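You operate a simulated robot arm through the tools that you are given. There is no shell and no other tool.

The job below is to be done with a simulated robot arm. You get a single attempt, and the scene is never put back.

TASK
Push steel bar B5 in to the 10 mm mark.
Fine: tip the yellow lever clear first; use the red slide, draw it back, open the clamp and tip the lever back.

The check looks at the end state, three seconds after you hand in, the way a careful person would. Anything else that was tipped, shoved, dropped, spilled or broken makes it a failure.

THE ROBOT
A 6-joint arm with a two-finger parallel gripper, fixed in place. Base frame: the origin is at the foot of the arm, x ahead of it, y to its left, z up; the work surface is at about z = 0.84. Lengths are in m, angles in degrees, forces in N, time in s.
With the tool pointing down near the work surface it reaches from about 0.26 to 0.68 m from the base axis. Its first joint turns from -66.0 to 66.0 degrees. Payload 2.9 kg.
The tool frame sits at the grasp point between the pads (the TCP): z along the fingers, y along the line on which they close. The tips reach 0.03 m beyond it. Largest opening 0.11 m; finger width 0.02, thickness 0.01; the body of the gripper, 0.048 by 0.112 m, starts 0.055 m behind the TCP.
Orientation is that of the tool frame in the base frame, as a unit quaternion [w, x, y, z]. With the fingers straight down and closing along the base's y, the tool's x points along the base's -x, its y along +y and its z along -z.

THE INTERFACE
- The arm moves only by the tool play_rows. Its argument "deltas" is a list of rows, each a list of 7 numbers: the shift along the base's x, y, z in m, then the turn, a rotation vector about the base's x, y, z in rad, then the closure in counts, from 0 (fully open) to 255 (shut). In form: [[tx, ty, tz, wx, wy, wz, gripper], ...]. A call has 1 to 20 rows; each row is the pose to reach, as a shift and turn from the pose commanded when the call began. Rows are played at 5 a second. More than 0.05 m and 8.6 degrees between two rows, or a gripper value outside its range, and nothing of the call is played. A pose out of reach is approached as far as the arm can. The call stops where the force on the tool passes 50 N (or 10 N more than at its start, if that is more) or the arm is blocked; 0.2 s more then pass. The fingers move at their own pace (about 0.108 m/s each) and stop on an object; they squeeze with about 23 N. The grip force told is the motor's: it shows also when the fingers shut on nothing. Time passes only in rows, and 0.2 s behind the last, so rows that repeat a pose let the fingers close. The reply holds the time, the measured pose of the TCP, the force on the tool along the base axes, the opening and the grip force, in the units named above and with some noise, with the torque about the TCP (base axes, N m) and any sound that the robot's microphone picked up.
- Cameras (640 x 400 px; columns grow to the right, rows downward): "scene" is fixed at [0.0973, 0.4459, 1.3844]; the picture's right is [-0.60, -0.80, 0.00], its down [-0.36, 0.27, -0.89] and it looks along [0.71, -0.54, -0.46] (base axes); focal length 321 px, centre (320, 200). "wrist" rides on the gripper at [0.072, 0.017, -0.103] in the tool frame; the picture's right is [-0.23, 0.97, 0.00], its down [-0.76, -0.18, -0.62] and it looks along [-0.61, -0.14, 0.78] (tool axes); focal length 222 px, centre (320, 200). There is no depth. A picture from a camera that has moved, and an enlarged one, comes with that camera's place and axes in the base frame and with its lens. The place of the scene camera against the robot may be out by one fixed shift of up to 0.018 m in any direction.
- capture(camera): a new picture of that camera. The clock stands still meanwhile.
- inspect(camera, box): a new picture of the part [left, top, right, bottom] of that camera's present view, enlarged. The clock stands still meanwhile.
- hand_in(): hands the job in; it is judged then, once.

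Places have to be worked out from the pictures, the camera data and where the tool is seen. Open the gripper and draw the arm clear of the work before you hand the job in, unless the task says otherwise.

The tools are called after ">>>" by a JSON object that holds its "op" and its "data". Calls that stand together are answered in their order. play_rows: Moves the arm, as the interface text tells. Its arguments: {"type":"object","properties":{"deltas":{"type":"array","items":{"type":"array","items":{"type":"number"}}}},"required":["deltas"]} The other tools are called the same way: capture (camera) takes a picture; inspect (camera, box) takes an enlarged picture of a part of a camera's view; hand_in () hands the job in.

At the start:

```text
t: 0.0
tcp_pos: [0.4435, 0.1145, 1.209]
ee_rot: [0.0, 0.001, 1.0, 0.0]
contact_force: [0.3, -0.4, 0.0]
ft_torque: [0.01, 0.0, 0.02]
gripper_width: 0.11
grip_force: 0.1
```

scene: 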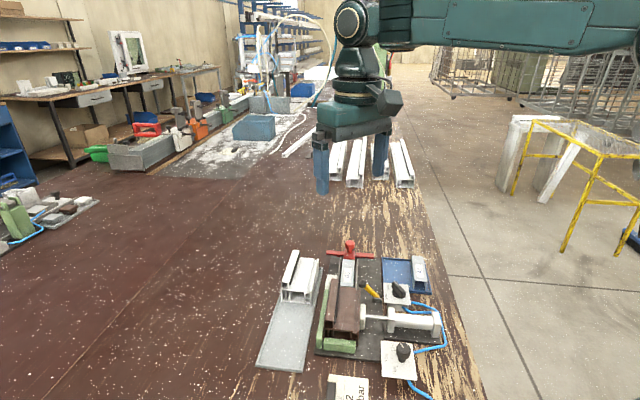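
wrist: 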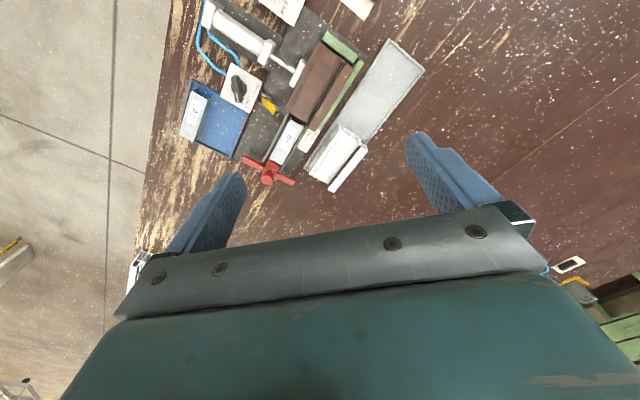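

I start by looking at the fixture enlarged from both cameras to identify lever, slide, clamp, and bars.

>>> {"op": "inspect", "data": {"camera": "scene", "box": [240, 230, 460, 400]}}

>>> {"op": "inspect", "data": {"camera": "wrist", "box": [160, 0, 440, 200]}}

```text
2.35 times, centred on (350, 315) of scene
camera zoom: at [0.0973, 0.4459, 1.3844], right [-0.6, -0.8, 0.0], down [-0.36, 0.27, -0.89], along [0.71, -0.54, -0.46], focal length 755 px, centre (249, -71)
```

zoom: 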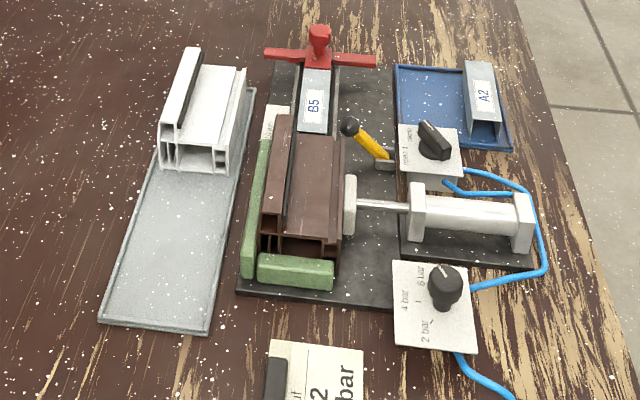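

```text
2.00 times, centred on (300, 100) of wrist
camera zoom: at [0.3719, 0.1295, 1.3131], right [0.23, 0.97, 0.0], down [0.76, -0.18, 0.62], along [0.61, -0.14, -0.78], focal length 444 px, centre (360, 400)
```

zoom: 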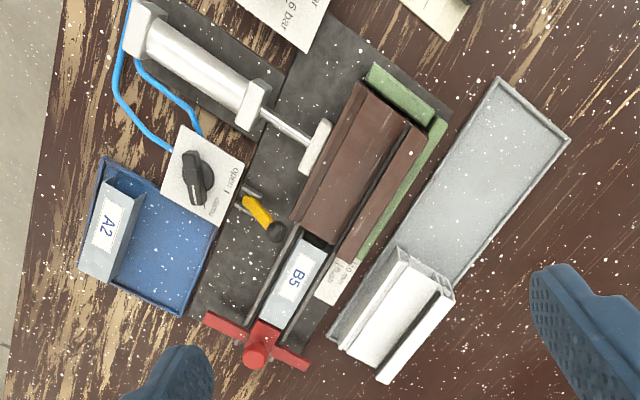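

The inspect zoom looks sharp, so I zoom further on the cards, the knobs, the scale and the lever before moving.

>>> {"op": "inspect", "data": {"camera": "scene", "box": [370, 270, 420, 305]}}

>>> {"op": "inspect", "data": {"camera": "scene", "box": [370, 335, 430, 380]}}

>>> {"op": "inspect", "data": {"camera": "scene", "box": [310, 235, 380, 285]}}

>>> {"op": "inspect", "data": {"camera": "wrist", "box": [250, 0, 400, 60]}}

>>> {"op": "inspect", "data": {"camera": "wrist", "box": [220, 60, 300, 120]}}

>>> {"op": "inspect", "data": {"camera": "wrist", "box": [260, 110, 340, 190]}}

```text
11.43 times, centred on (395, 288) of scene
camera zoom: at [0.0973, 0.4459, 1.3844], right [-0.6, -0.8, 0.0], down [-0.36, 0.27, -0.89], along [0.71, -0.54, -0.46], focal length 3665 px, centre (-537, -800)
```

zoom: 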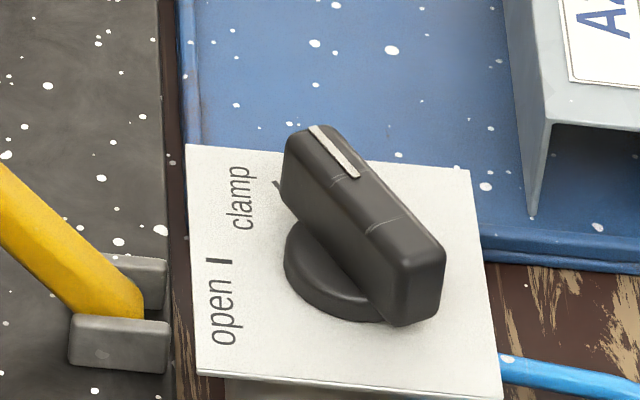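

```text
8.89 times, centred on (400, 358) of scene
camera zoom: at [0.0973, 0.4459, 1.3844], right [-0.6, -0.8, 0.0], down [-0.36, 0.27, -0.89], along [0.71, -0.54, -0.46], focal length 2851 px, centre (-391, -1200)
```

zoom: 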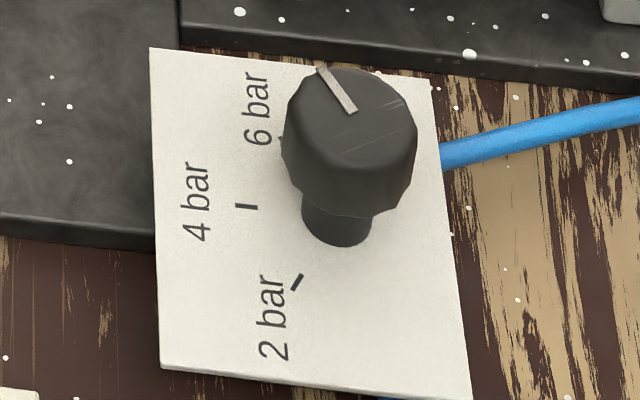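

```text
8.00 times, centred on (345, 260) of scene
camera zoom: at [0.0973, 0.4459, 1.3844], right [-0.6, -0.8, 0.0], down [-0.36, 0.27, -0.89], along [0.71, -0.54, -0.46], focal length 2566 px, centre (120, -280)
```

zoom: 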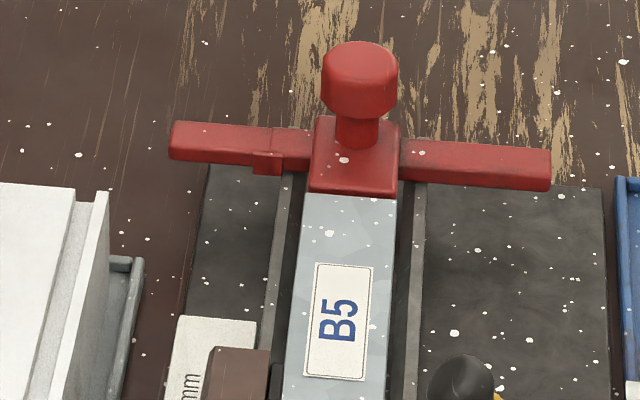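

```text
4.27 times, centred on (325, 30) of wrist
camera zoom: at [0.3719, 0.1295, 1.3131], right [0.23, 0.97, 0.0], down [0.76, -0.18, 0.62], along [0.61, -0.14, -0.78], focal length 948 px, centre (299, 925)
```

zoom: 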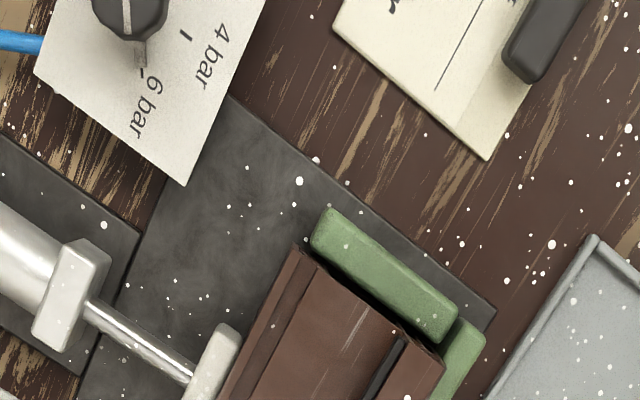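

```text
6.67 times, centred on (260, 90) of wrist
camera zoom: at [0.3719, 0.1295, 1.3131], right [0.23, 0.97, 0.0], down [0.76, -0.18, 0.62], along [0.61, -0.14, -0.78], focal length 1481 px, centre (720, 933)
```

zoom: 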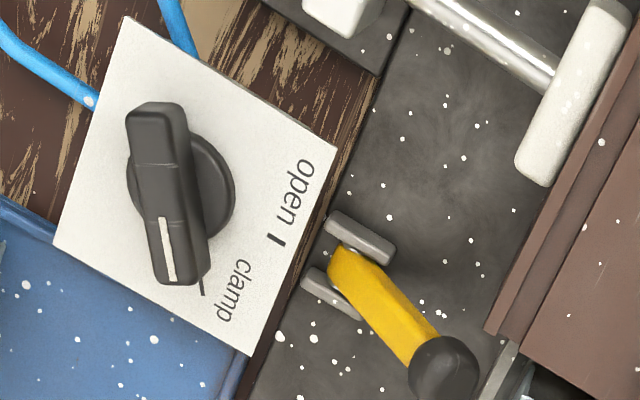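

```text
5.00 times, centred on (300, 150) of wrist
camera zoom: at [0.3719, 0.1295, 1.3131], right [0.23, 0.97, 0.0], down [0.76, -0.18, 0.62], along [0.61, -0.14, -0.78], focal length 1111 px, centre (420, 450)
```

zoom: 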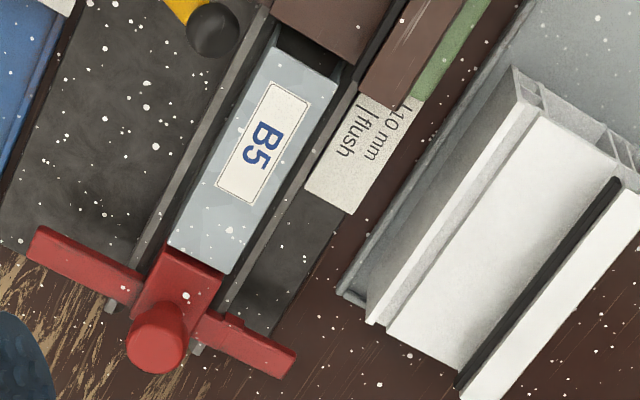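

The clamp knob points at "clamp", the regulator near 6 bar, and a card near the robot is cut off. I draw the arm back to read that card.

>>> {"op": "play_rows", "data": {"deltas": [[-0.03, 0.0, 0, 0, 0, 0, 0], [-0.07, 0.01, 0, 0, 0, 0, 0], [-0.1, 0.02, 0, 0, 0, 0, 0], [-0.13, 0.03, 0, 0, 0, 0, 0]]}}

>>> {"op": "capture", "data": {"camera": "wrist"}}

```text
t: 1.0
tcp_pos: [0.3123, 0.1429, 1.2128]
ee_rot: [0.0, 0.0, 1.0, 0.0]
contact_force: [1.6, 0.1, -0.3]
ft_torque: [-0.01, -0.01, 0.03]
gripper_width: 0.1101
grip_force: 0.1
```

```text
taken
camera wrist: at [0.241, 0.1586, 1.3159], right [0.23, 0.97, 0.0], down [0.76, -0.18, 0.62], along [0.61, -0.14, -0.78], focal length 222 px, centre (320, 200)
```

wrist: 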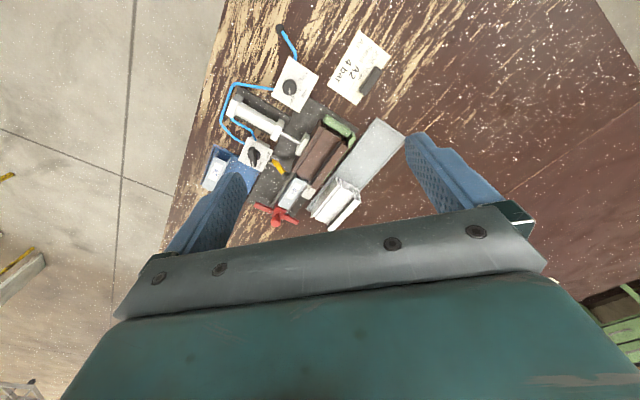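

>>> {"op": "inspect", "data": {"camera": "wrist", "box": [310, 20, 400, 110]}}

>>> {"op": "inspect", "data": {"camera": "wrist", "box": [270, 50, 325, 115]}}

>>> {"op": "inspect", "data": {"camera": "wrist", "box": [240, 100, 370, 235]}}

```text
4.44 times, centred on (355, 65) of wrist
camera zoom: at [0.241, 0.1586, 1.3159], right [0.23, 0.97, 0.0], down [0.76, -0.18, 0.62], along [0.61, -0.14, -0.78], focal length 987 px, centre (164, 800)
```

zoom: 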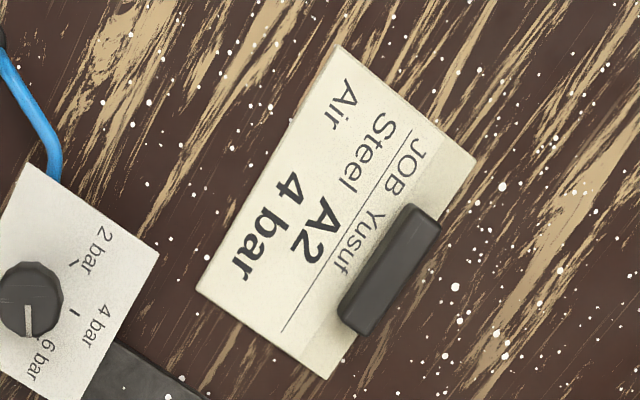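

```text
6.15 times, centred on (298, 82) of wrist
camera zoom: at [0.241, 0.1586, 1.3159], right [0.23, 0.97, 0.0], down [0.76, -0.18, 0.62], along [0.61, -0.14, -0.78], focal length 1367 px, centre (458, 923)
```

zoom: 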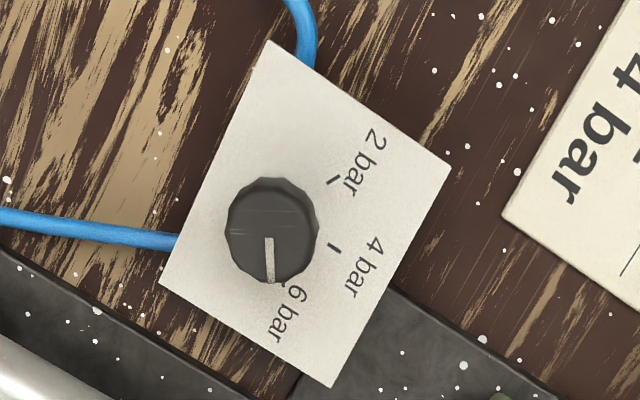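

```text
2.96 times, centred on (305, 168) of wrist
camera zoom: at [0.241, 0.1586, 1.3159], right [0.23, 0.97, 0.0], down [0.76, -0.18, 0.62], along [0.61, -0.14, -0.78], focal length 658 px, centre (364, 296)
```

zoom: 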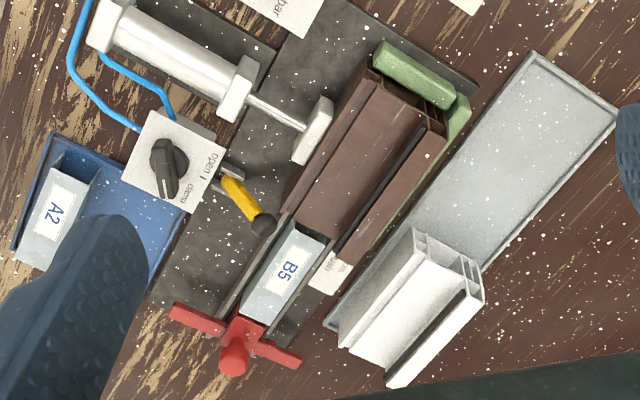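

The card is Yusuf's job (steel A2, 4 bar), which isn't the bar I've been asked for; I'll follow my task (B5) and leave the card and air regulator alone. Now I move to closer viewpoints to triangulate the lever, slide and scale.

>>> {"op": "play_rows", "data": {"deltas": [[0.03, -0.02, -0.03, 0, 0, 0, 0], [0.06, -0.04, -0.06, 0, 0, 0, 0], [0.09, -0.06, -0.09, 0, 0, 0, 0], [0.1, -0.075, -0.12, 0, 0, 0, 0], [0.1, -0.075, -0.12, 0, 0, 0, 0]]}}

>>> {"op": "capture", "data": {"camera": "wrist"}}

>>> {"op": "inspect", "data": {"camera": "wrist", "box": [160, 0, 480, 200]}}

```text
t: 2.2
tcp_pos: [0.4111, 0.0705, 1.0883]
ee_rot: [0.0, 0.0, 1.0, 0.0]
contact_force: [0.2, -0.7, -0.2]
ft_torque: [0.01, 0.01, -0.02]
gripper_width: 0.1098
grip_force: 0.0
```

```text
taken
camera wrist: at [0.3387, 0.0865, 1.1919], right [0.23, 0.97, 0.0], down [0.76, -0.18, 0.62], along [0.61, -0.14, -0.78], focal length 222 px, centre (320, 200)
```

wrist: 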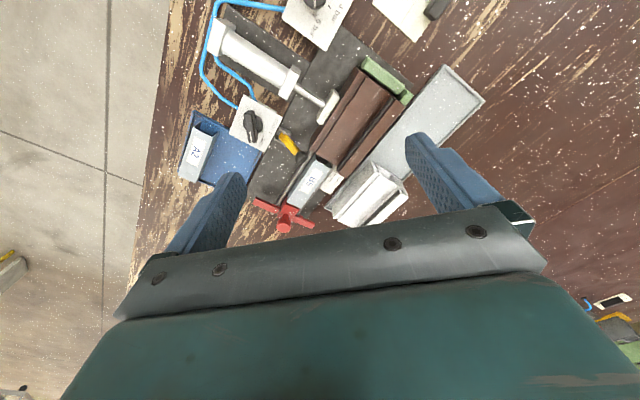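

```text
2.00 times, centred on (320, 100) of wrist
camera zoom: at [0.3387, 0.0865, 1.1919], right [0.23, 0.97, 0.0], down [0.76, -0.18, 0.62], along [0.61, -0.14, -0.78], focal length 444 px, centre (320, 400)
```

zoom: 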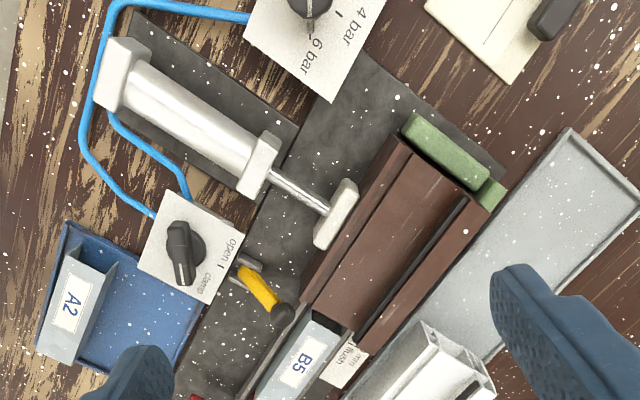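

Zooming in from this viewpoint on lever, scale and slide.

>>> {"op": "inspect", "data": {"camera": "wrist", "box": [260, 110, 340, 160]}}

>>> {"op": "inspect", "data": {"camera": "wrist", "box": [300, 150, 364, 190]}}

>>> {"op": "inspect", "data": {"camera": "wrist", "box": [240, 180, 336, 240]}}

>>> {"op": "inspect", "data": {"camera": "scene", "box": [310, 255, 390, 305]}}

```text
8.00 times, centred on (300, 135) of wrist
camera zoom: at [0.3387, 0.0865, 1.1919], right [0.23, 0.97, 0.0], down [0.76, -0.18, 0.62], along [0.61, -0.14, -0.78], focal length 1777 px, centre (480, 720)
```

zoom: 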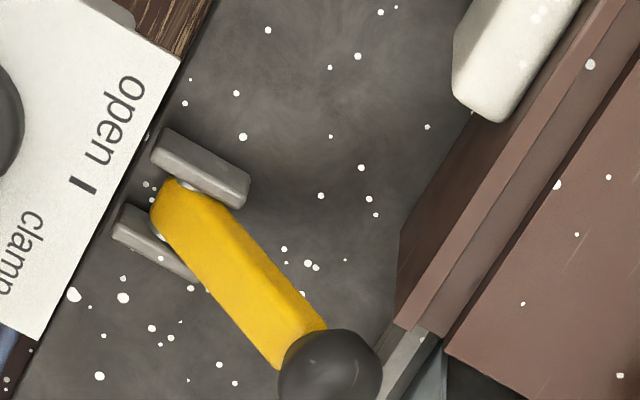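

```text
10.00 times, centred on (332, 170) of wrist
camera zoom: at [0.3387, 0.0865, 1.1919], right [0.23, 0.97, 0.0], down [0.76, -0.18, 0.62], along [0.61, -0.14, -0.78], focal length 2221 px, centre (200, 500)
```

zoom: 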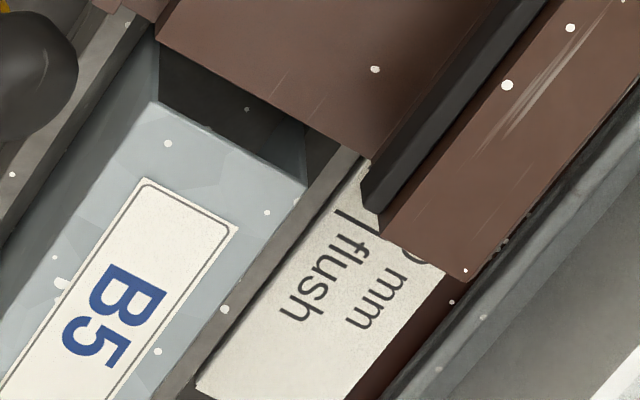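

```text
6.67 times, centred on (288, 210) of wrist
camera zoom: at [0.3387, 0.0865, 1.1919], right [0.23, 0.97, 0.0], down [0.76, -0.18, 0.62], along [0.61, -0.14, -0.78], focal length 1481 px, centre (533, 133)
```

zoom: 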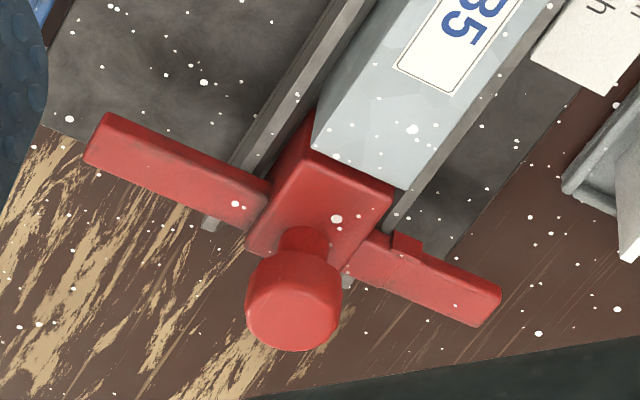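

```text
8.00 times, centred on (350, 280) of scene
camera zoom: at [0.0973, 0.4459, 1.3844], right [-0.6, -0.8, 0.0], down [-0.36, 0.27, -0.89], along [0.71, -0.54, -0.46], focal length 2566 px, centre (80, -440)
```

zoom: 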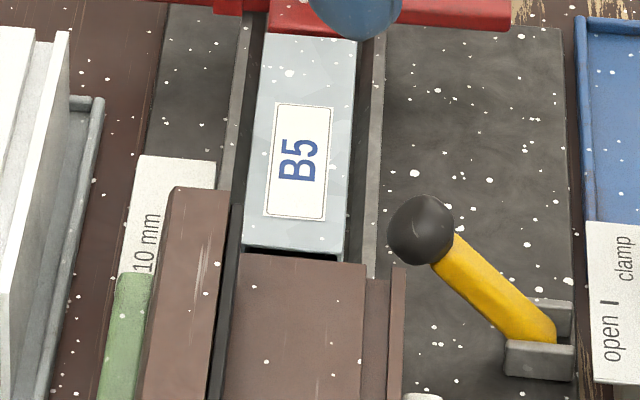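

Triangulating from two views: lever knob ≈ (0.485, 0.0235, 0.892), its pivot ≈ (0.460, -0.003, 0.85); profile end corner ≈ (0.480, 0.036, 0.883). I yaw the tool 45° to match the fixture and view it from its side for better heights.

>>> {"op": "play_rows", "data": {"deltas": [[0.01, -0.01, -0.01, 0, 0, 0.131, 0], [0.02, -0.02, -0.02, 0, 0, 0.262, 0], [0.03, -0.03, -0.03, 0, 0, 0.393, 0], [0.035, -0.04, -0.04, 0, 0, 0.524, 0], [0.04, -0.045, -0.045, 0, 0, 0.655, 0], [0.04, -0.05, -0.05, 0, 0, 0.785, 0], [0.04, -0.05, -0.05, 0, 0, 0.785, 0]]}}

>>> {"op": "capture", "data": {"camera": "wrist"}}

>>> {"op": "inspect", "data": {"camera": "wrist", "box": [160, 0, 480, 200]}}

>>> {"op": "capture", "data": {"camera": "scene"}}

```text
t: 3.8
tcp_pos: [0.454, 0.0189, 1.0401]
ee_rot: [0.0, -0.384, 0.923, 0.0]
contact_force: [-0.8, -0.2, 0.4]
ft_torque: [0.02, 0.0, 0.02]
gripper_width: 0.11
grip_force: 0.2
```

```text
taken
camera wrist: at [0.3917, -0.0222, 1.143], right [-0.53, 0.85, 0.0], down [0.66, 0.41, 0.62], along [0.53, 0.33, -0.78], focal length 222 px, centre (320, 200)
```

wrist: 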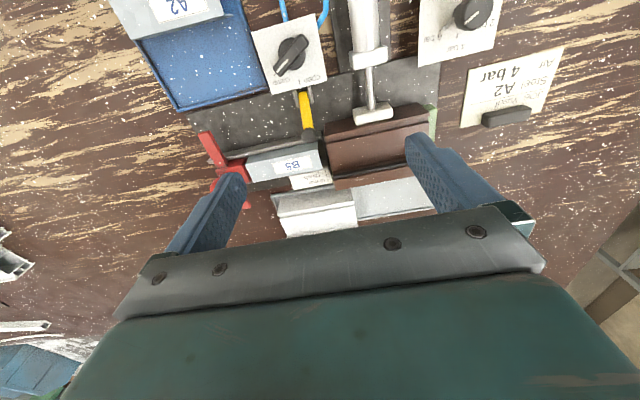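

```text
2.00 times, centred on (320, 100) of wrist
camera zoom: at [0.3917, -0.0222, 1.143], right [-0.53, 0.85, 0.0], down [0.66, 0.41, 0.62], along [0.53, 0.33, -0.78], focal length 444 px, centre (320, 400)
```

zoom: 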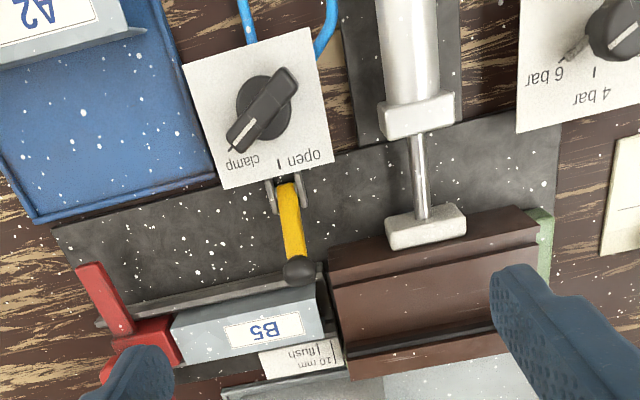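

```text
taken
```

scene: 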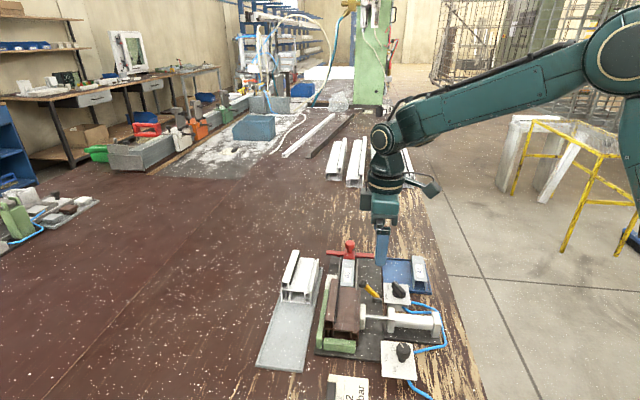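

Very useful view. I zoom in on the lever, the scale, the slide.

>>> {"op": "inspect", "data": {"camera": "wrist", "box": [280, 80, 344, 120]}}

>>> {"op": "inspect", "data": {"camera": "wrist", "box": [270, 120, 350, 190]}}

>>> {"op": "inspect", "data": {"camera": "wrist", "box": [190, 115, 270, 190]}}

>>> {"op": "inspect", "data": {"camera": "wrist", "box": [310, 90, 450, 190]}}

```text
10.00 times, centred on (312, 100) of wrist
camera zoom: at [0.3917, -0.0222, 1.143], right [-0.53, 0.85, 0.0], down [0.66, 0.41, 0.62], along [0.53, 0.33, -0.78], focal length 2221 px, centre (400, 1200)
```

zoom: 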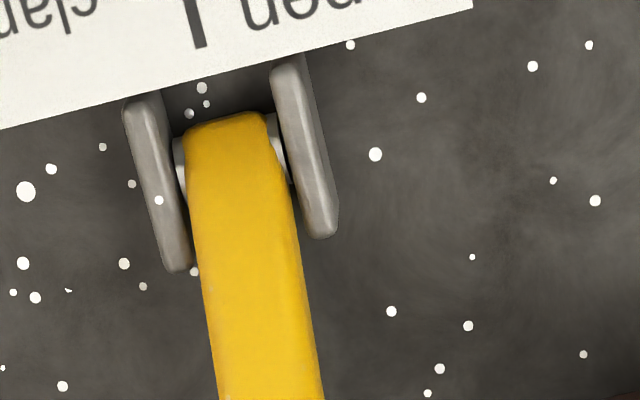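

```text
5.71 times, centred on (310, 155) of wrist
camera zoom: at [0.3917, -0.0222, 1.143], right [-0.53, 0.85, 0.0], down [0.66, 0.41, 0.62], along [0.53, 0.33, -0.78], focal length 1269 px, centre (377, 457)
```

zoom: 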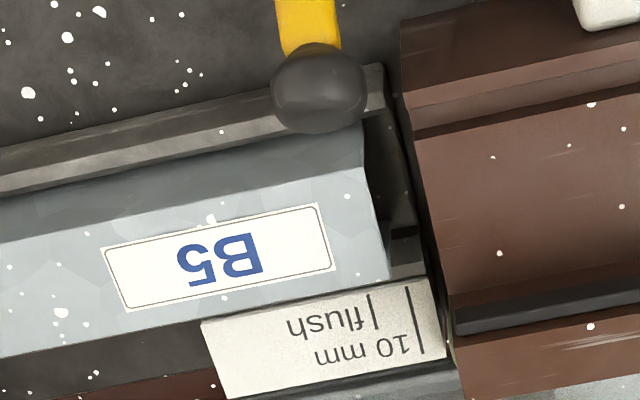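

```text
5.33 times, centred on (230, 152) of wrist
camera zoom: at [0.3917, -0.0222, 1.143], right [-0.53, 0.85, 0.0], down [0.66, 0.41, 0.62], along [0.53, 0.33, -0.78], focal length 1185 px, centre (800, 453)
```

zoom: 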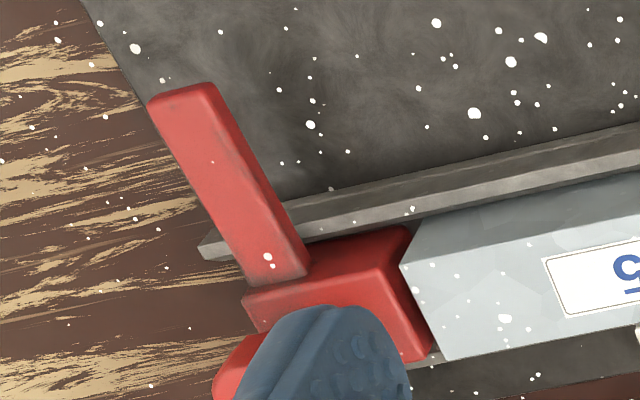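

```text
4.00 times, centred on (380, 140) of wrist
camera zoom: at [0.3917, -0.0222, 1.143], right [-0.53, 0.85, 0.0], down [0.66, 0.41, 0.62], along [0.53, 0.33, -0.78], focal length 888 px, centre (80, 440)
```

zoom: 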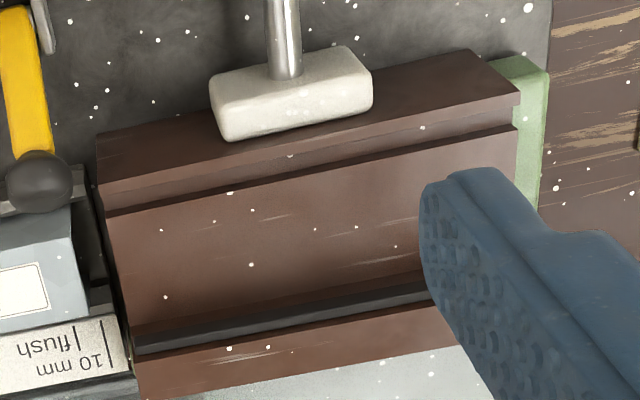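

From three views: lever knob ball ≈ (0.485, 0.023, 0.892) radius ≈10 mm, bar top and profile top ≈ z 0.884, flush/10 mm ticks ≈ 18/8 mm before the profile end, so the slide must travel ≈ 0.12 m. I move above the lever knob with fingers half open, closing along the lever's hinge axis.

>>> {"op": "play_rows", "data": {"deltas": [[0.015, 0.002, -0.02, 0, 0, 0, 139], [0.031, 0.004, -0.05, 0, 0, 0, 139], [0.031, 0.004, -0.08, 0, 0, 0, 139], [0.031, 0.004, -0.08, 0, 0, 0, 139]]}}

>>> {"op": "capture", "data": {"camera": "wrist"}}

>>> {"op": "inspect", "data": {"camera": "wrist", "box": [240, 100, 400, 220]}}

>>> {"op": "inspect", "data": {"camera": "scene", "box": [310, 220, 438, 300]}}

```text
t: 4.8
tcp_pos: [0.4856, 0.0233, 0.9568]
ee_rot: [0.0, -0.382, 0.924, 0.0]
contact_force: [0.5, -0.3, -0.4]
ft_torque: [0.0, -0.01, -0.01]
gripper_width: 0.0499
grip_force: 0.0
```

```text
taken
camera wrist: at [0.4232, -0.0169, 1.06], right [-0.53, 0.85, 0.0], down [0.66, 0.41, 0.62], along [0.53, 0.33, -0.78], focal length 222 px, centre (320, 200)
```

wrist: 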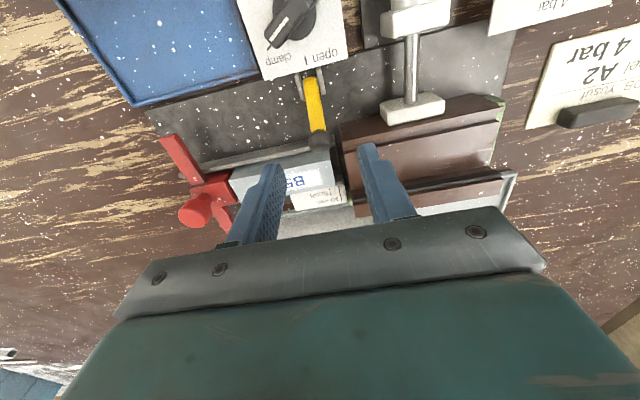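

```text
3.33 times, centred on (320, 160) of wrist
camera zoom: at [0.4232, -0.0169, 1.06], right [-0.53, 0.85, 0.0], down [0.66, 0.41, 0.62], along [0.53, 0.33, -0.78], focal length 740 px, centre (320, 333)
```

zoom: 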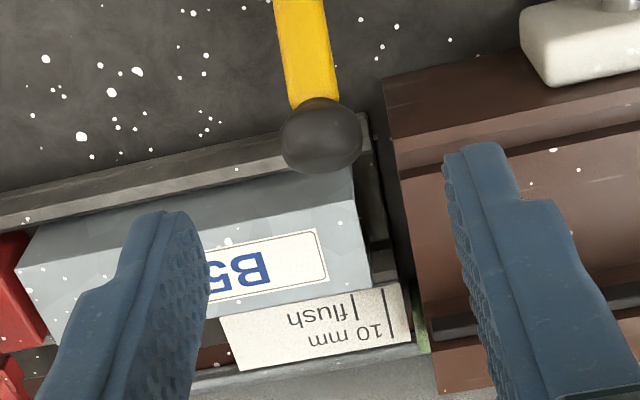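

```text
5.00 times, centred on (374, 260) of scene
camera zoom: at [0.0973, 0.4459, 1.3844], right [-0.6, -0.8, 0.0], down [-0.36, 0.27, -0.89], along [0.71, -0.54, -0.46], focal length 1604 px, centre (50, -100)
```

zoom: 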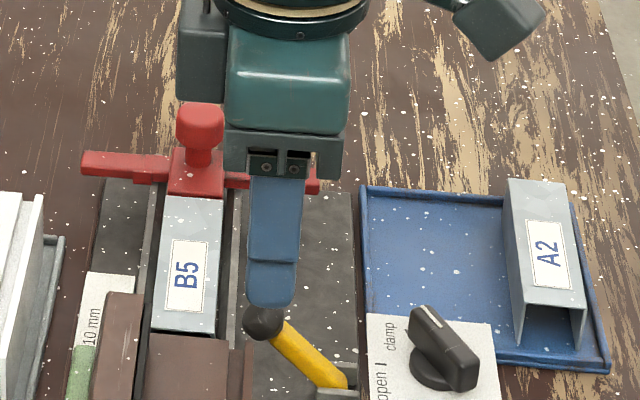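

The knob ray again gives (0.485, 0.022, 0.892), nearly centred between the pads. I lower to tip z ≈ 0.889 (above bar/profile tops) and then close on the knob.

>>> {"op": "play_rows", "data": {"deltas": [[-0.0005, -0.001, -0.015, 0, 0, 0, 139], [-0.0005, -0.001, -0.028, 0, 0, 0, 139], [-0.0005, -0.001, -0.038, 0, 0, 0, 139], [-0.0005, -0.001, -0.038, 0, 0, 0, 139]]}}

>>> {"op": "inspect", "data": {"camera": "wrist", "box": [240, 100, 400, 220]}}

>>> {"op": "inspect", "data": {"camera": "scene", "box": [310, 240, 406, 300]}}

```text
t: 5.8
tcp_pos: [0.4845, 0.0203, 0.9209]
ee_rot: [0.0, -0.383, 0.924, 0.0]
contact_force: [-1.2, -0.3, 3.7]
ft_torque: [0.07, 0.07, 0.02]
gripper_width: 0.0503
grip_force: 0.0
```

```text
3.33 times, centred on (320, 160) of wrist
camera zoom: at [0.4219, -0.0202, 1.0242], right [-0.53, 0.85, 0.0], down [0.66, 0.41, 0.62], along [0.53, 0.33, -0.78], focal length 740 px, centre (320, 333)
```

zoom: 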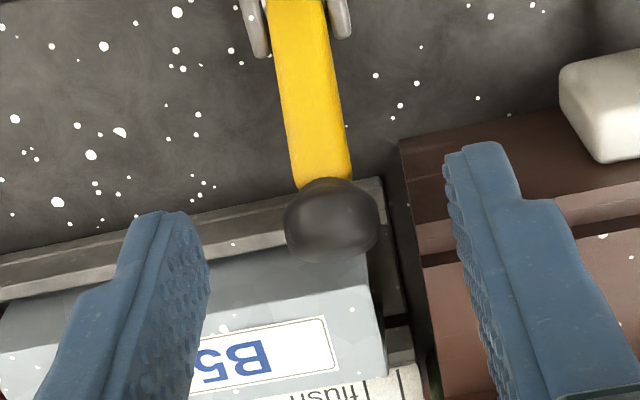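

```text
6.67 times, centred on (358, 270) of scene
camera zoom: at [0.0972, 0.4459, 1.3844], right [-0.6, -0.8, 0.0], down [-0.36, 0.27, -0.89], along [0.71, -0.54, -0.46], focal length 2138 px, centre (67, -267)
```

zoom: 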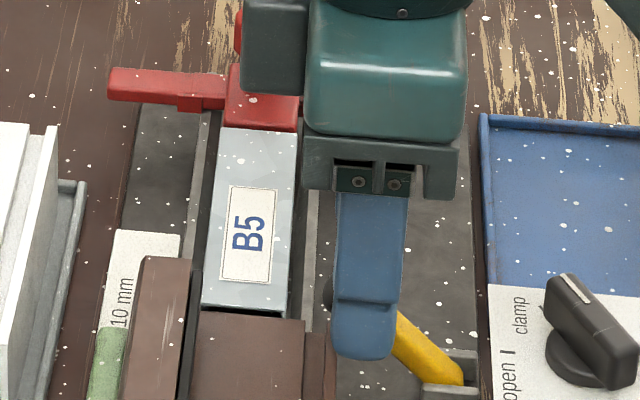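

A light upward contact (3.7 N) with torque tells me the +e1 fingertip touched the profile's top (~z 0.891). I lift, shift about 7 mm away from the profile (still overlapping the ball), then lower again.

>>> {"op": "play_rows", "data": {"deltas": [[0, 0, 0.01, 0, 0, 0, 139], [-0.0045, -0.005, 0.01, 0, 0, 0, 139], [-0.0045, -0.005, 0.003, 0, 0, 0, 139], [-0.0045, -0.005, -0.002, 0, 0, 0, 139], [-0.0045, -0.005, -0.002, 0, 0, 0, 139]]}}

>>> {"op": "inspect", "data": {"camera": "wrist", "box": [240, 100, 400, 220]}}

```text
t: 7.0
tcp_pos: [0.4806, 0.0158, 0.9193]
ee_rot: [0.0, -0.382, 0.924, 0.0]
contact_force: [0.1, -0.3, 0.3]
ft_torque: [0.02, 0.02, 0.02]
gripper_width: 0.0502
grip_force: 0.0
```

```text
3.33 times, centred on (320, 160) of wrist
camera zoom: at [0.4179, -0.0246, 1.0218], right [-0.53, 0.85, 0.0], down [0.66, 0.41, 0.62], along [0.53, 0.33, -0.78], focal length 740 px, centre (320, 333)
```

zoom: 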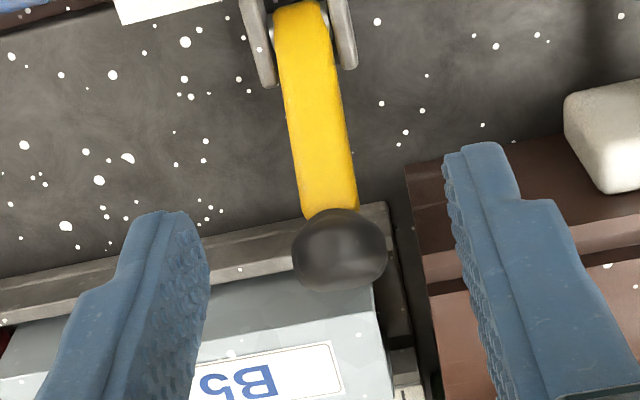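

No contact now; the knob sits ~1.3 mm off-centre toward the profile. I shift slightly, go 2 mm lower and close on it.

>>> {"op": "play_rows", "data": {"deltas": [[-0.0002, 0.0016, -0.002, 0, 0, 0, 139], [-0.0002, 0.0016, -0.003, 0, 0, 0, 180], [-0.0002, 0.0016, -0.003, 0, 0, 0, 205], [-0.0002, 0.0016, -0.003, 0, 0, 0, 230], [-0.0002, 0.0016, -0.003, 0, 0, 0, 230]]}}

>>> {"op": "inspect", "data": {"camera": "wrist", "box": [240, 100, 400, 220]}}

```text
t: 8.2
tcp_pos: [0.4807, 0.0187, 0.9154]
ee_rot: [-0.001, -0.383, 0.924, 0.0]
contact_force: [-1.2, 1.0, 0.6]
ft_torque: [0.05, -0.04, -0.01]
gripper_width: 0.0188
grip_force: 45.0
```

```text
3.33 times, centred on (320, 160) of wrist
camera zoom: at [0.4178, -0.0223, 1.0191], right [-0.53, 0.85, 0.0], down [0.66, 0.41, 0.62], along [0.53, 0.33, -0.78], focal length 740 px, centre (320, 333)
```

zoom: 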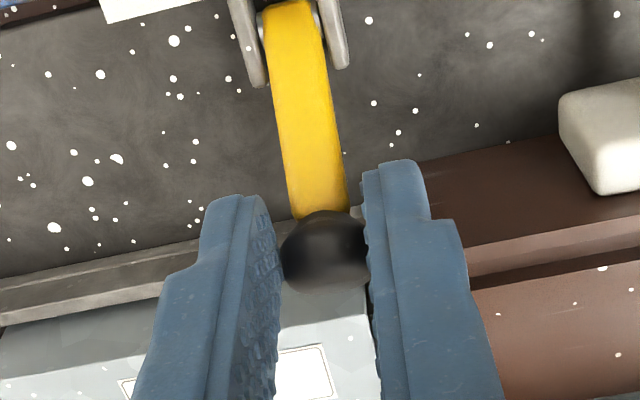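

The knob is gripped (width 18.8 mm). Now I swing it along its arc about the pivot (q≈35 mm away, ≈42 mm below), first to upright.

>>> {"op": "play_rows", "data": {"deltas": [[-0.0025, -0.0025, 0.0027, 0, 0, 0, 230], [-0.0051, -0.0051, 0.0049, 0, 0, 0, 230], [-0.0082, -0.0082, 0.007, 0, 0, 0, 230], [-0.0112, -0.0112, 0.0089, 0, 0, 0, 230], [-0.0144, -0.0144, 0.0103, 0, 0, 0, 230], [-0.0176, -0.0176, 0.0114, 0, 0, 0, 230], [-0.021, -0.021, 0.0119, 0, 0, 0, 230], [-0.0243, -0.0243, 0.0122, 0, 0, 0, 230], [-0.0243, -0.0243, 0.0122, 0, 0, 0, 230]]}}

>>> {"op": "inspect", "data": {"camera": "wrist", "box": [240, 100, 400, 220]}}

>>> {"op": "inspect", "data": {"camera": "scene", "box": [320, 240, 448, 320]}}

```text
t: 10.2
tcp_pos: [0.4546, -0.0066, 0.9295]
ee_rot: [0.0, -0.383, 0.924, 0.001]
contact_force: [0.5, -0.5, 0.0]
ft_torque: [0.02, 0.02, 0.01]
gripper_width: 0.0108
grip_force: 0.1
```

```text
3.33 times, centred on (320, 160) of wrist
camera zoom: at [0.3925, -0.0469, 1.0326], right [-0.53, 0.85, 0.0], down [0.66, 0.41, 0.62], along [0.53, 0.33, -0.78], focal length 740 px, centre (320, 333)
```

zoom: 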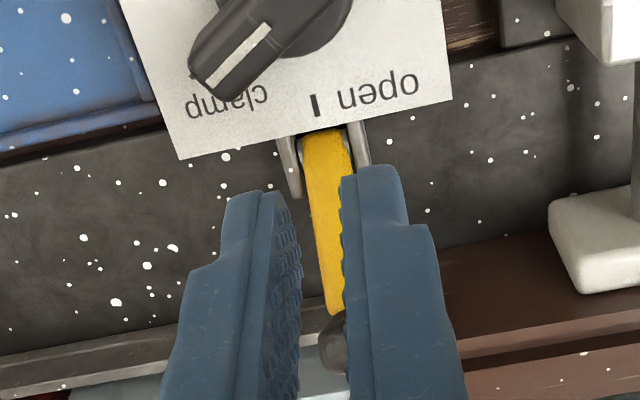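

```text
5.00 times, centred on (384, 280) of scene
camera zoom: at [0.0973, 0.4459, 1.3844], right [-0.6, -0.8, 0.0], down [-0.36, 0.27, -0.89], along [0.71, -0.54, -0.46], focal length 1604 px, centre (0, -200)
```

zoom: 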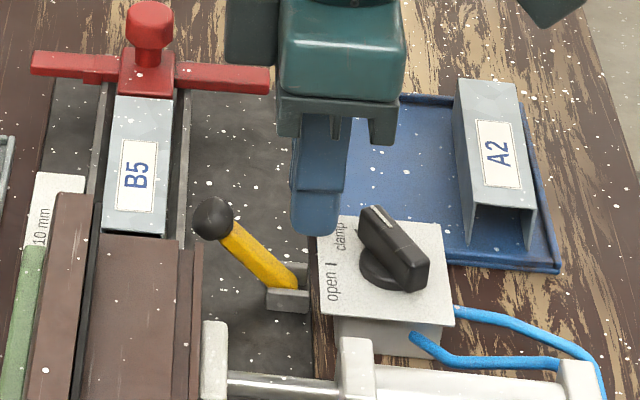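

The pads slipped off the ball and the lever stayed. Instead I'll push it with closed fingers from the bar side: go up and over, to a spot beyond the knob just in front of the profile end.

>>> {"op": "play_rows", "data": {"deltas": [[0, 0, 0.02, 0, 0, 0, 255], [0.025, 0.0235, 0.02, 0, 0, 0, 255], [0.0513, 0.0473, 0.02, 0, 0, 0, 255], [0.0513, 0.0473, 0.01, 0, 0, 0, 255], [0.0513, 0.0473, 0.01, 0, 0, 0, 255]]}}

>>> {"op": "inspect", "data": {"camera": "wrist", "box": [240, 80, 400, 200]}}

>>> {"op": "inspect", "data": {"camera": "scene", "box": [310, 240, 406, 300]}}

```text
t: 11.4
tcp_pos: [0.5077, 0.0421, 0.9388]
ee_rot: [0.0, -0.383, 0.924, 0.0]
contact_force: [0.5, 0.2, -0.4]
ft_torque: [0.02, 0.01, 0.0]
gripper_width: 0.0001
grip_force: 23.1
```

```text
3.33 times, centred on (320, 140) of wrist
camera zoom: at [0.4446, 0.0017, 1.0422], right [-0.53, 0.85, 0.0], down [0.66, 0.41, 0.62], along [0.53, 0.33, -0.78], focal length 740 px, centre (320, 400)
```

zoom: 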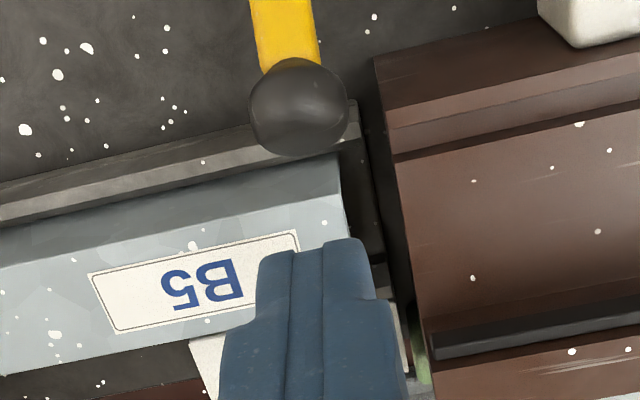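

```text
6.67 times, centred on (358, 270) of scene
camera zoom: at [0.0973, 0.4459, 1.3844], right [-0.6, -0.8, 0.0], down [-0.36, 0.27, -0.89], along [0.71, -0.54, -0.46], focal length 2138 px, centre (67, -267)
```

zoom: 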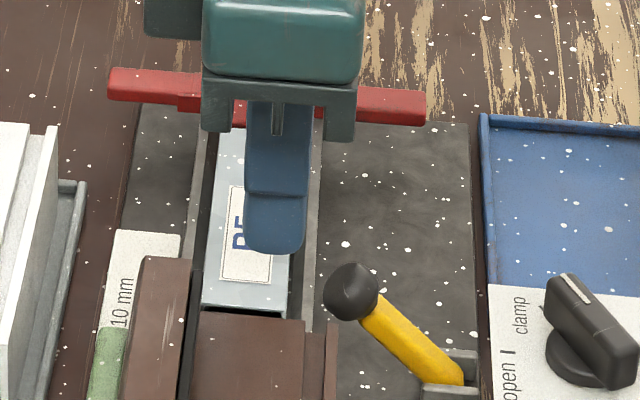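

Clear. Now I lower toward tip z ≈ 0.893 and watch for contact with the bar.

>>> {"op": "play_rows", "data": {"deltas": [[0, 0, -0.007, 0, 0, 0, 255], [0, 0, -0.011, 0, 0, 0, 255], [0, 0, -0.015, 0, 0, 0, 255], [0, 0, -0.015, 0, 0, 0, 255]]}}

>>> {"op": "inspect", "data": {"camera": "wrist", "box": [240, 80, 400, 200]}}

>>> {"op": "inspect", "data": {"camera": "scene", "box": [310, 240, 406, 300]}}

```text
t: 12.4
tcp_pos: [0.5076, 0.0419, 0.9245]
ee_rot: [0.0, -0.382, 0.924, 0.0]
contact_force: [0.1, 0.0, 0.7]
ft_torque: [0.0, 0.02, -0.01]
gripper_width: 0.0
grip_force: 23.0
```

```text
3.33 times, centred on (320, 140) of wrist
camera zoom: at [0.4446, 0.0011, 1.0285], right [-0.53, 0.85, 0.0], down [0.66, 0.41, 0.62], along [0.53, 0.33, -0.78], focal length 740 px, centre (320, 400)
```

zoom: 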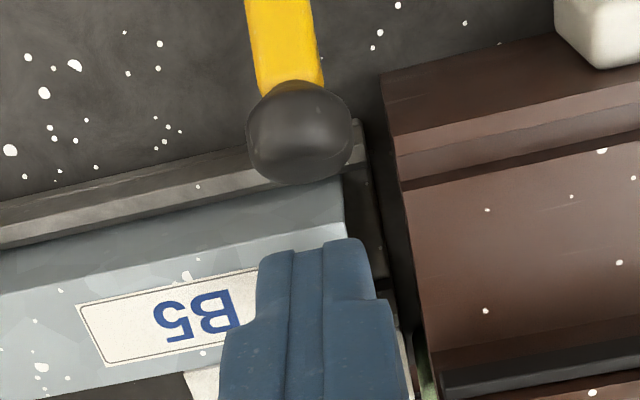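

```text
6.67 times, centred on (358, 270) of scene
camera zoom: at [0.0973, 0.4459, 1.3844], right [-0.6, -0.8, 0.0], down [-0.36, 0.27, -0.89], along [0.71, -0.54, -0.46], focal length 2138 px, centre (67, -267)
```

zoom: 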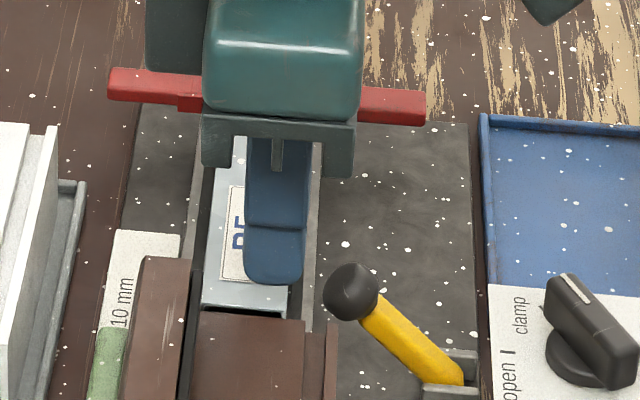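

No contact with the bar at tip z ≈ 0.894. Now I push the knob away from the bar, rising along its arc up to about upright.

>>> {"op": "play_rows", "data": {"deltas": [[-0.0028, -0.0028, -0.002, 0, 0, 0, 255], [-0.0064, -0.0064, -0.002, 0, 0, 0, 255], [-0.0095, -0.0095, 0.0, 0, 0, 0, 255], [-0.0124, -0.0124, 0.002, 0, 0, 0, 255], [-0.0155, -0.0155, 0.0035, 0, 0, 0, 255], [-0.0185, -0.0185, 0.005, 0, 0, 0, 255], [-0.022, -0.022, 0.006, 0, 0, 0, 255], [-0.025, -0.025, 0.007, 0, 0, 0, 255], [-0.025, -0.025, 0.007, 0, 0, 0, 255]]}}

>>> {"op": "inspect", "data": {"camera": "wrist", "box": [240, 80, 400, 200]}}

>>> {"op": "inspect", "data": {"camera": "scene", "box": [320, 240, 448, 320]}}

```text
t: 14.1
tcp_pos: [0.4886, 0.022, 0.9369]
ee_rot: [0.007, -0.386, 0.923, 0.0]
contact_force: [0.9, -0.7, 1.2]
ft_torque: [0.0, 0.0, -0.02]
gripper_width: 0.0001
grip_force: 23.5
stopped in row 8: the force on the tool passed its limit at 51 N (the readings are from after the stop); the commanded pose is now the measured one
```

```text
3.33 times, centred on (320, 140) of wrist
camera zoom: at [0.4247, -0.0197, 1.0378], right [-0.53, 0.85, 0.0], down [0.65, 0.41, 0.63], along [0.54, 0.34, -0.77], focal length 740 px, centre (320, 400)
```

zoom: 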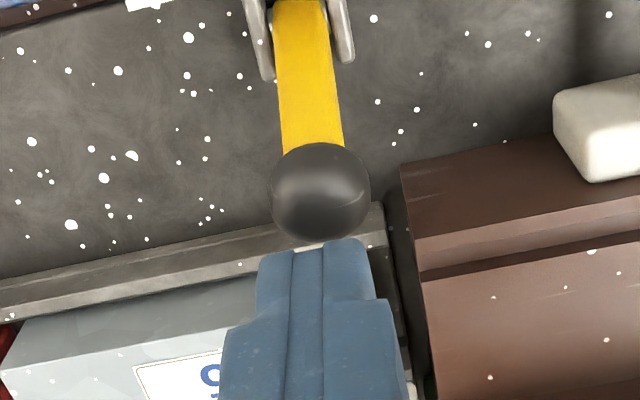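

```text
5.00 times, centred on (384, 280) of scene
camera zoom: at [0.0973, 0.4459, 1.3844], right [-0.6, -0.8, 0.0], down [-0.36, 0.27, -0.89], along [0.71, -0.54, -0.46], focal length 1604 px, centre (0, -200)
```

zoom: 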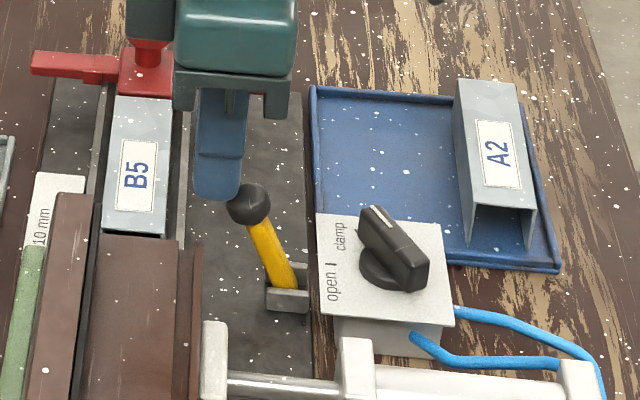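

The lever moved partway (now ~20° from upright) but the fingertip rode too high on the ball. I back off slightly, lower the tip beneath the ball's equator, and push on.

>>> {"op": "play_rows", "data": {"deltas": [[0.003, 0.003, 0, 0, 0, 0, 255], [0.003, 0.003, -0.012, 0, 0, 0, 255], [0.003, 0.003, -0.024, 0, 0, 0, 255], [0.0, 0.0, -0.024, 0, 0, 0, 255], [-0.003, -0.003, -0.024, 0, 0, 0, 255], [-0.006, -0.006, -0.024, 0, 0, 0, 255], [-0.009, -0.009, -0.023, 0, 0, 0, 255], [-0.012, -0.012, -0.022, 0, 0, 0, 255], [-0.015, -0.015, -0.022, 0, 0, 0, 255], [-0.015, -0.015, -0.022, 0, 0, 0, 255]]}}

>>> {"op": "inspect", "data": {"camera": "wrist", "box": [240, 80, 400, 200]}}

>>> {"op": "inspect", "data": {"camera": "scene", "box": [320, 240, 448, 320]}}

```text
t: 14.8
tcp_pos: [0.4994, 0.0323, 0.9241]
ee_rot: [0.022, -0.392, 0.92, 0.0]
contact_force: [1.4, 1.7, 0.7]
ft_torque: [0.07, 0.02, -0.01]
gripper_width: 0.0002
grip_force: 23.3
stopped in row 3: the force on the tool passed its limit at 58 N (the readings are from after the stop); the commanded pose is now the measured one
```

```text
3.33 times, centred on (320, 140) of wrist
camera zoom: at [0.4327, -0.0111, 1.0238], right [-0.55, 0.84, -0.01], down [0.63, 0.42, 0.66], along [0.55, 0.35, -0.75], focal length 740 px, centre (320, 400)
```

zoom: 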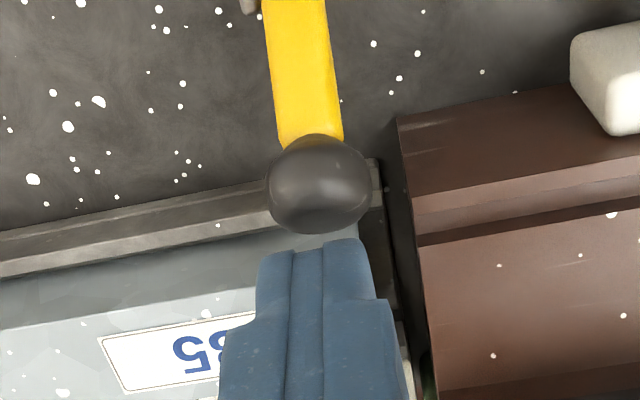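

```text
5.00 times, centred on (384, 280) of scene
camera zoom: at [0.0973, 0.4459, 1.3844], right [-0.6, -0.8, 0.0], down [-0.36, 0.27, -0.89], along [0.71, -0.54, -0.46], focal length 1604 px, centre (0, -200)
```

zoom: 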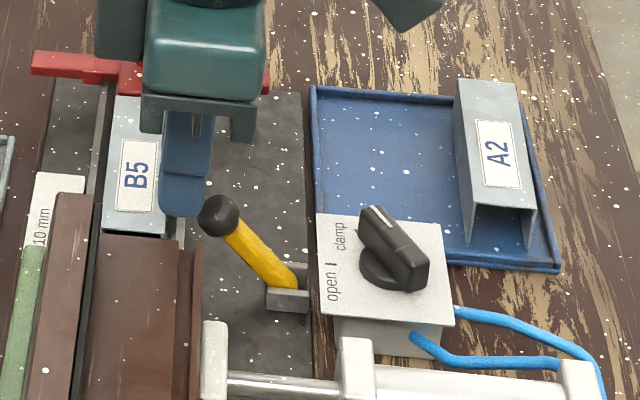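

The ball got pushed back under my descending tip, and the tool tilted ~2.5°. I'll lift, restore orientation, and change approach: yaw to close across the lever so one thin (10 mm) finger fits deep in the gap between knob and bar.

>>> {"op": "play_rows", "data": {"deltas": [[0.002, 0.002, 0.015, 0, 0, 0, 255], [0.002, 0.002, 0.04, -0.008, 0.02, -0.01, 255], [0.002, 0.002, 0.07, -0.0168, 0.0407, -0.02, 255], [0.002, 0.002, 0.08, -0.0168, 0.0407, -0.02, 255]]}}

>>> {"op": "play_rows", "data": {"deltas": [[0, 0, 0, 0, 0, -0.131, 139], [0, 0, 0, 0, 0, -0.262, 139], [0, 0, 0, 0, 0, -0.393, 139], [0, 0, 0, 0, 0, -0.524, 139], [0, 0, 0, 0, 0, -0.655, 139], [0, 0, 0, 0, 0, -0.785, 139], [0, 0, 0, 0, 0, -0.916, 139], [0, 0, 0, 0, 0, -1.047, 139], [0, 0, 0, 0, 0, -1.178, 139], [0, 0, 0, 0, 0, -1.309, 139], [0, 0, 0, 0, 0, -1.44, 139], [0, 0, 0, 0, 0, -1.571, 139], [0, 0, 0, 0, 0, -1.571, 139]]}}

>>> {"op": "capture", "data": {"camera": "wrist"}}

>>> {"op": "inspect", "data": {"camera": "scene", "box": [300, 220, 460, 340]}}

```text
t: 15.8
tcp_pos: [0.5008, 0.035, 1.0035]
ee_rot: [0.0, -0.382, 0.924, -0.001]
contact_force: [0.4, -0.9, -0.7]
ft_torque: [-0.03, -0.01, 0.0]
gripper_width: 0.0002
grip_force: 23.0
```

```text
t: 18.6
tcp_pos: [0.5006, 0.0347, 1.0029]
ee_rot: [0.0, 0.383, 0.924, 0.0]
contact_force: [-0.4, 0.4, 0.5]
ft_torque: [-0.02, 0.03, 0.0]
gripper_width: 0.05
grip_force: 0.2
```

```text
taken
camera wrist: at [0.4626, 0.0966, 1.1065], right [0.85, 0.53, 0.0], down [0.41, -0.66, 0.62], along [0.33, -0.53, -0.78], focal length 222 px, centre (320, 200)
```

wrist: 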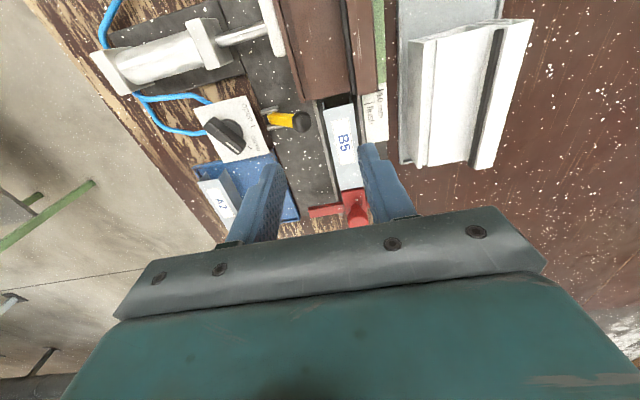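

```text
3.33 times, centred on (380, 280) of scene
camera zoom: at [0.0973, 0.4459, 1.3844], right [-0.6, -0.8, 0.0], down [-0.36, 0.27, -0.89], along [0.71, -0.54, -0.46], focal length 1069 px, centre (120, -67)
```

zoom: 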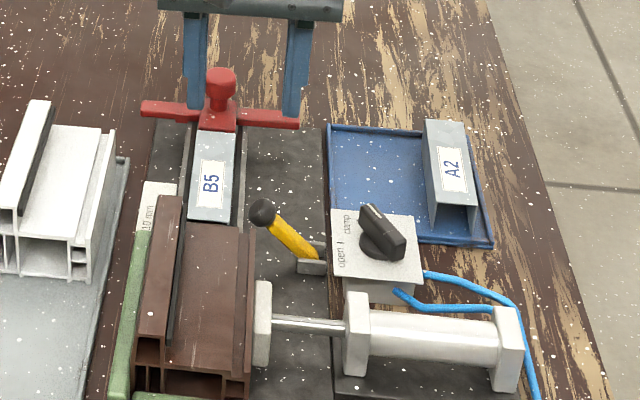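

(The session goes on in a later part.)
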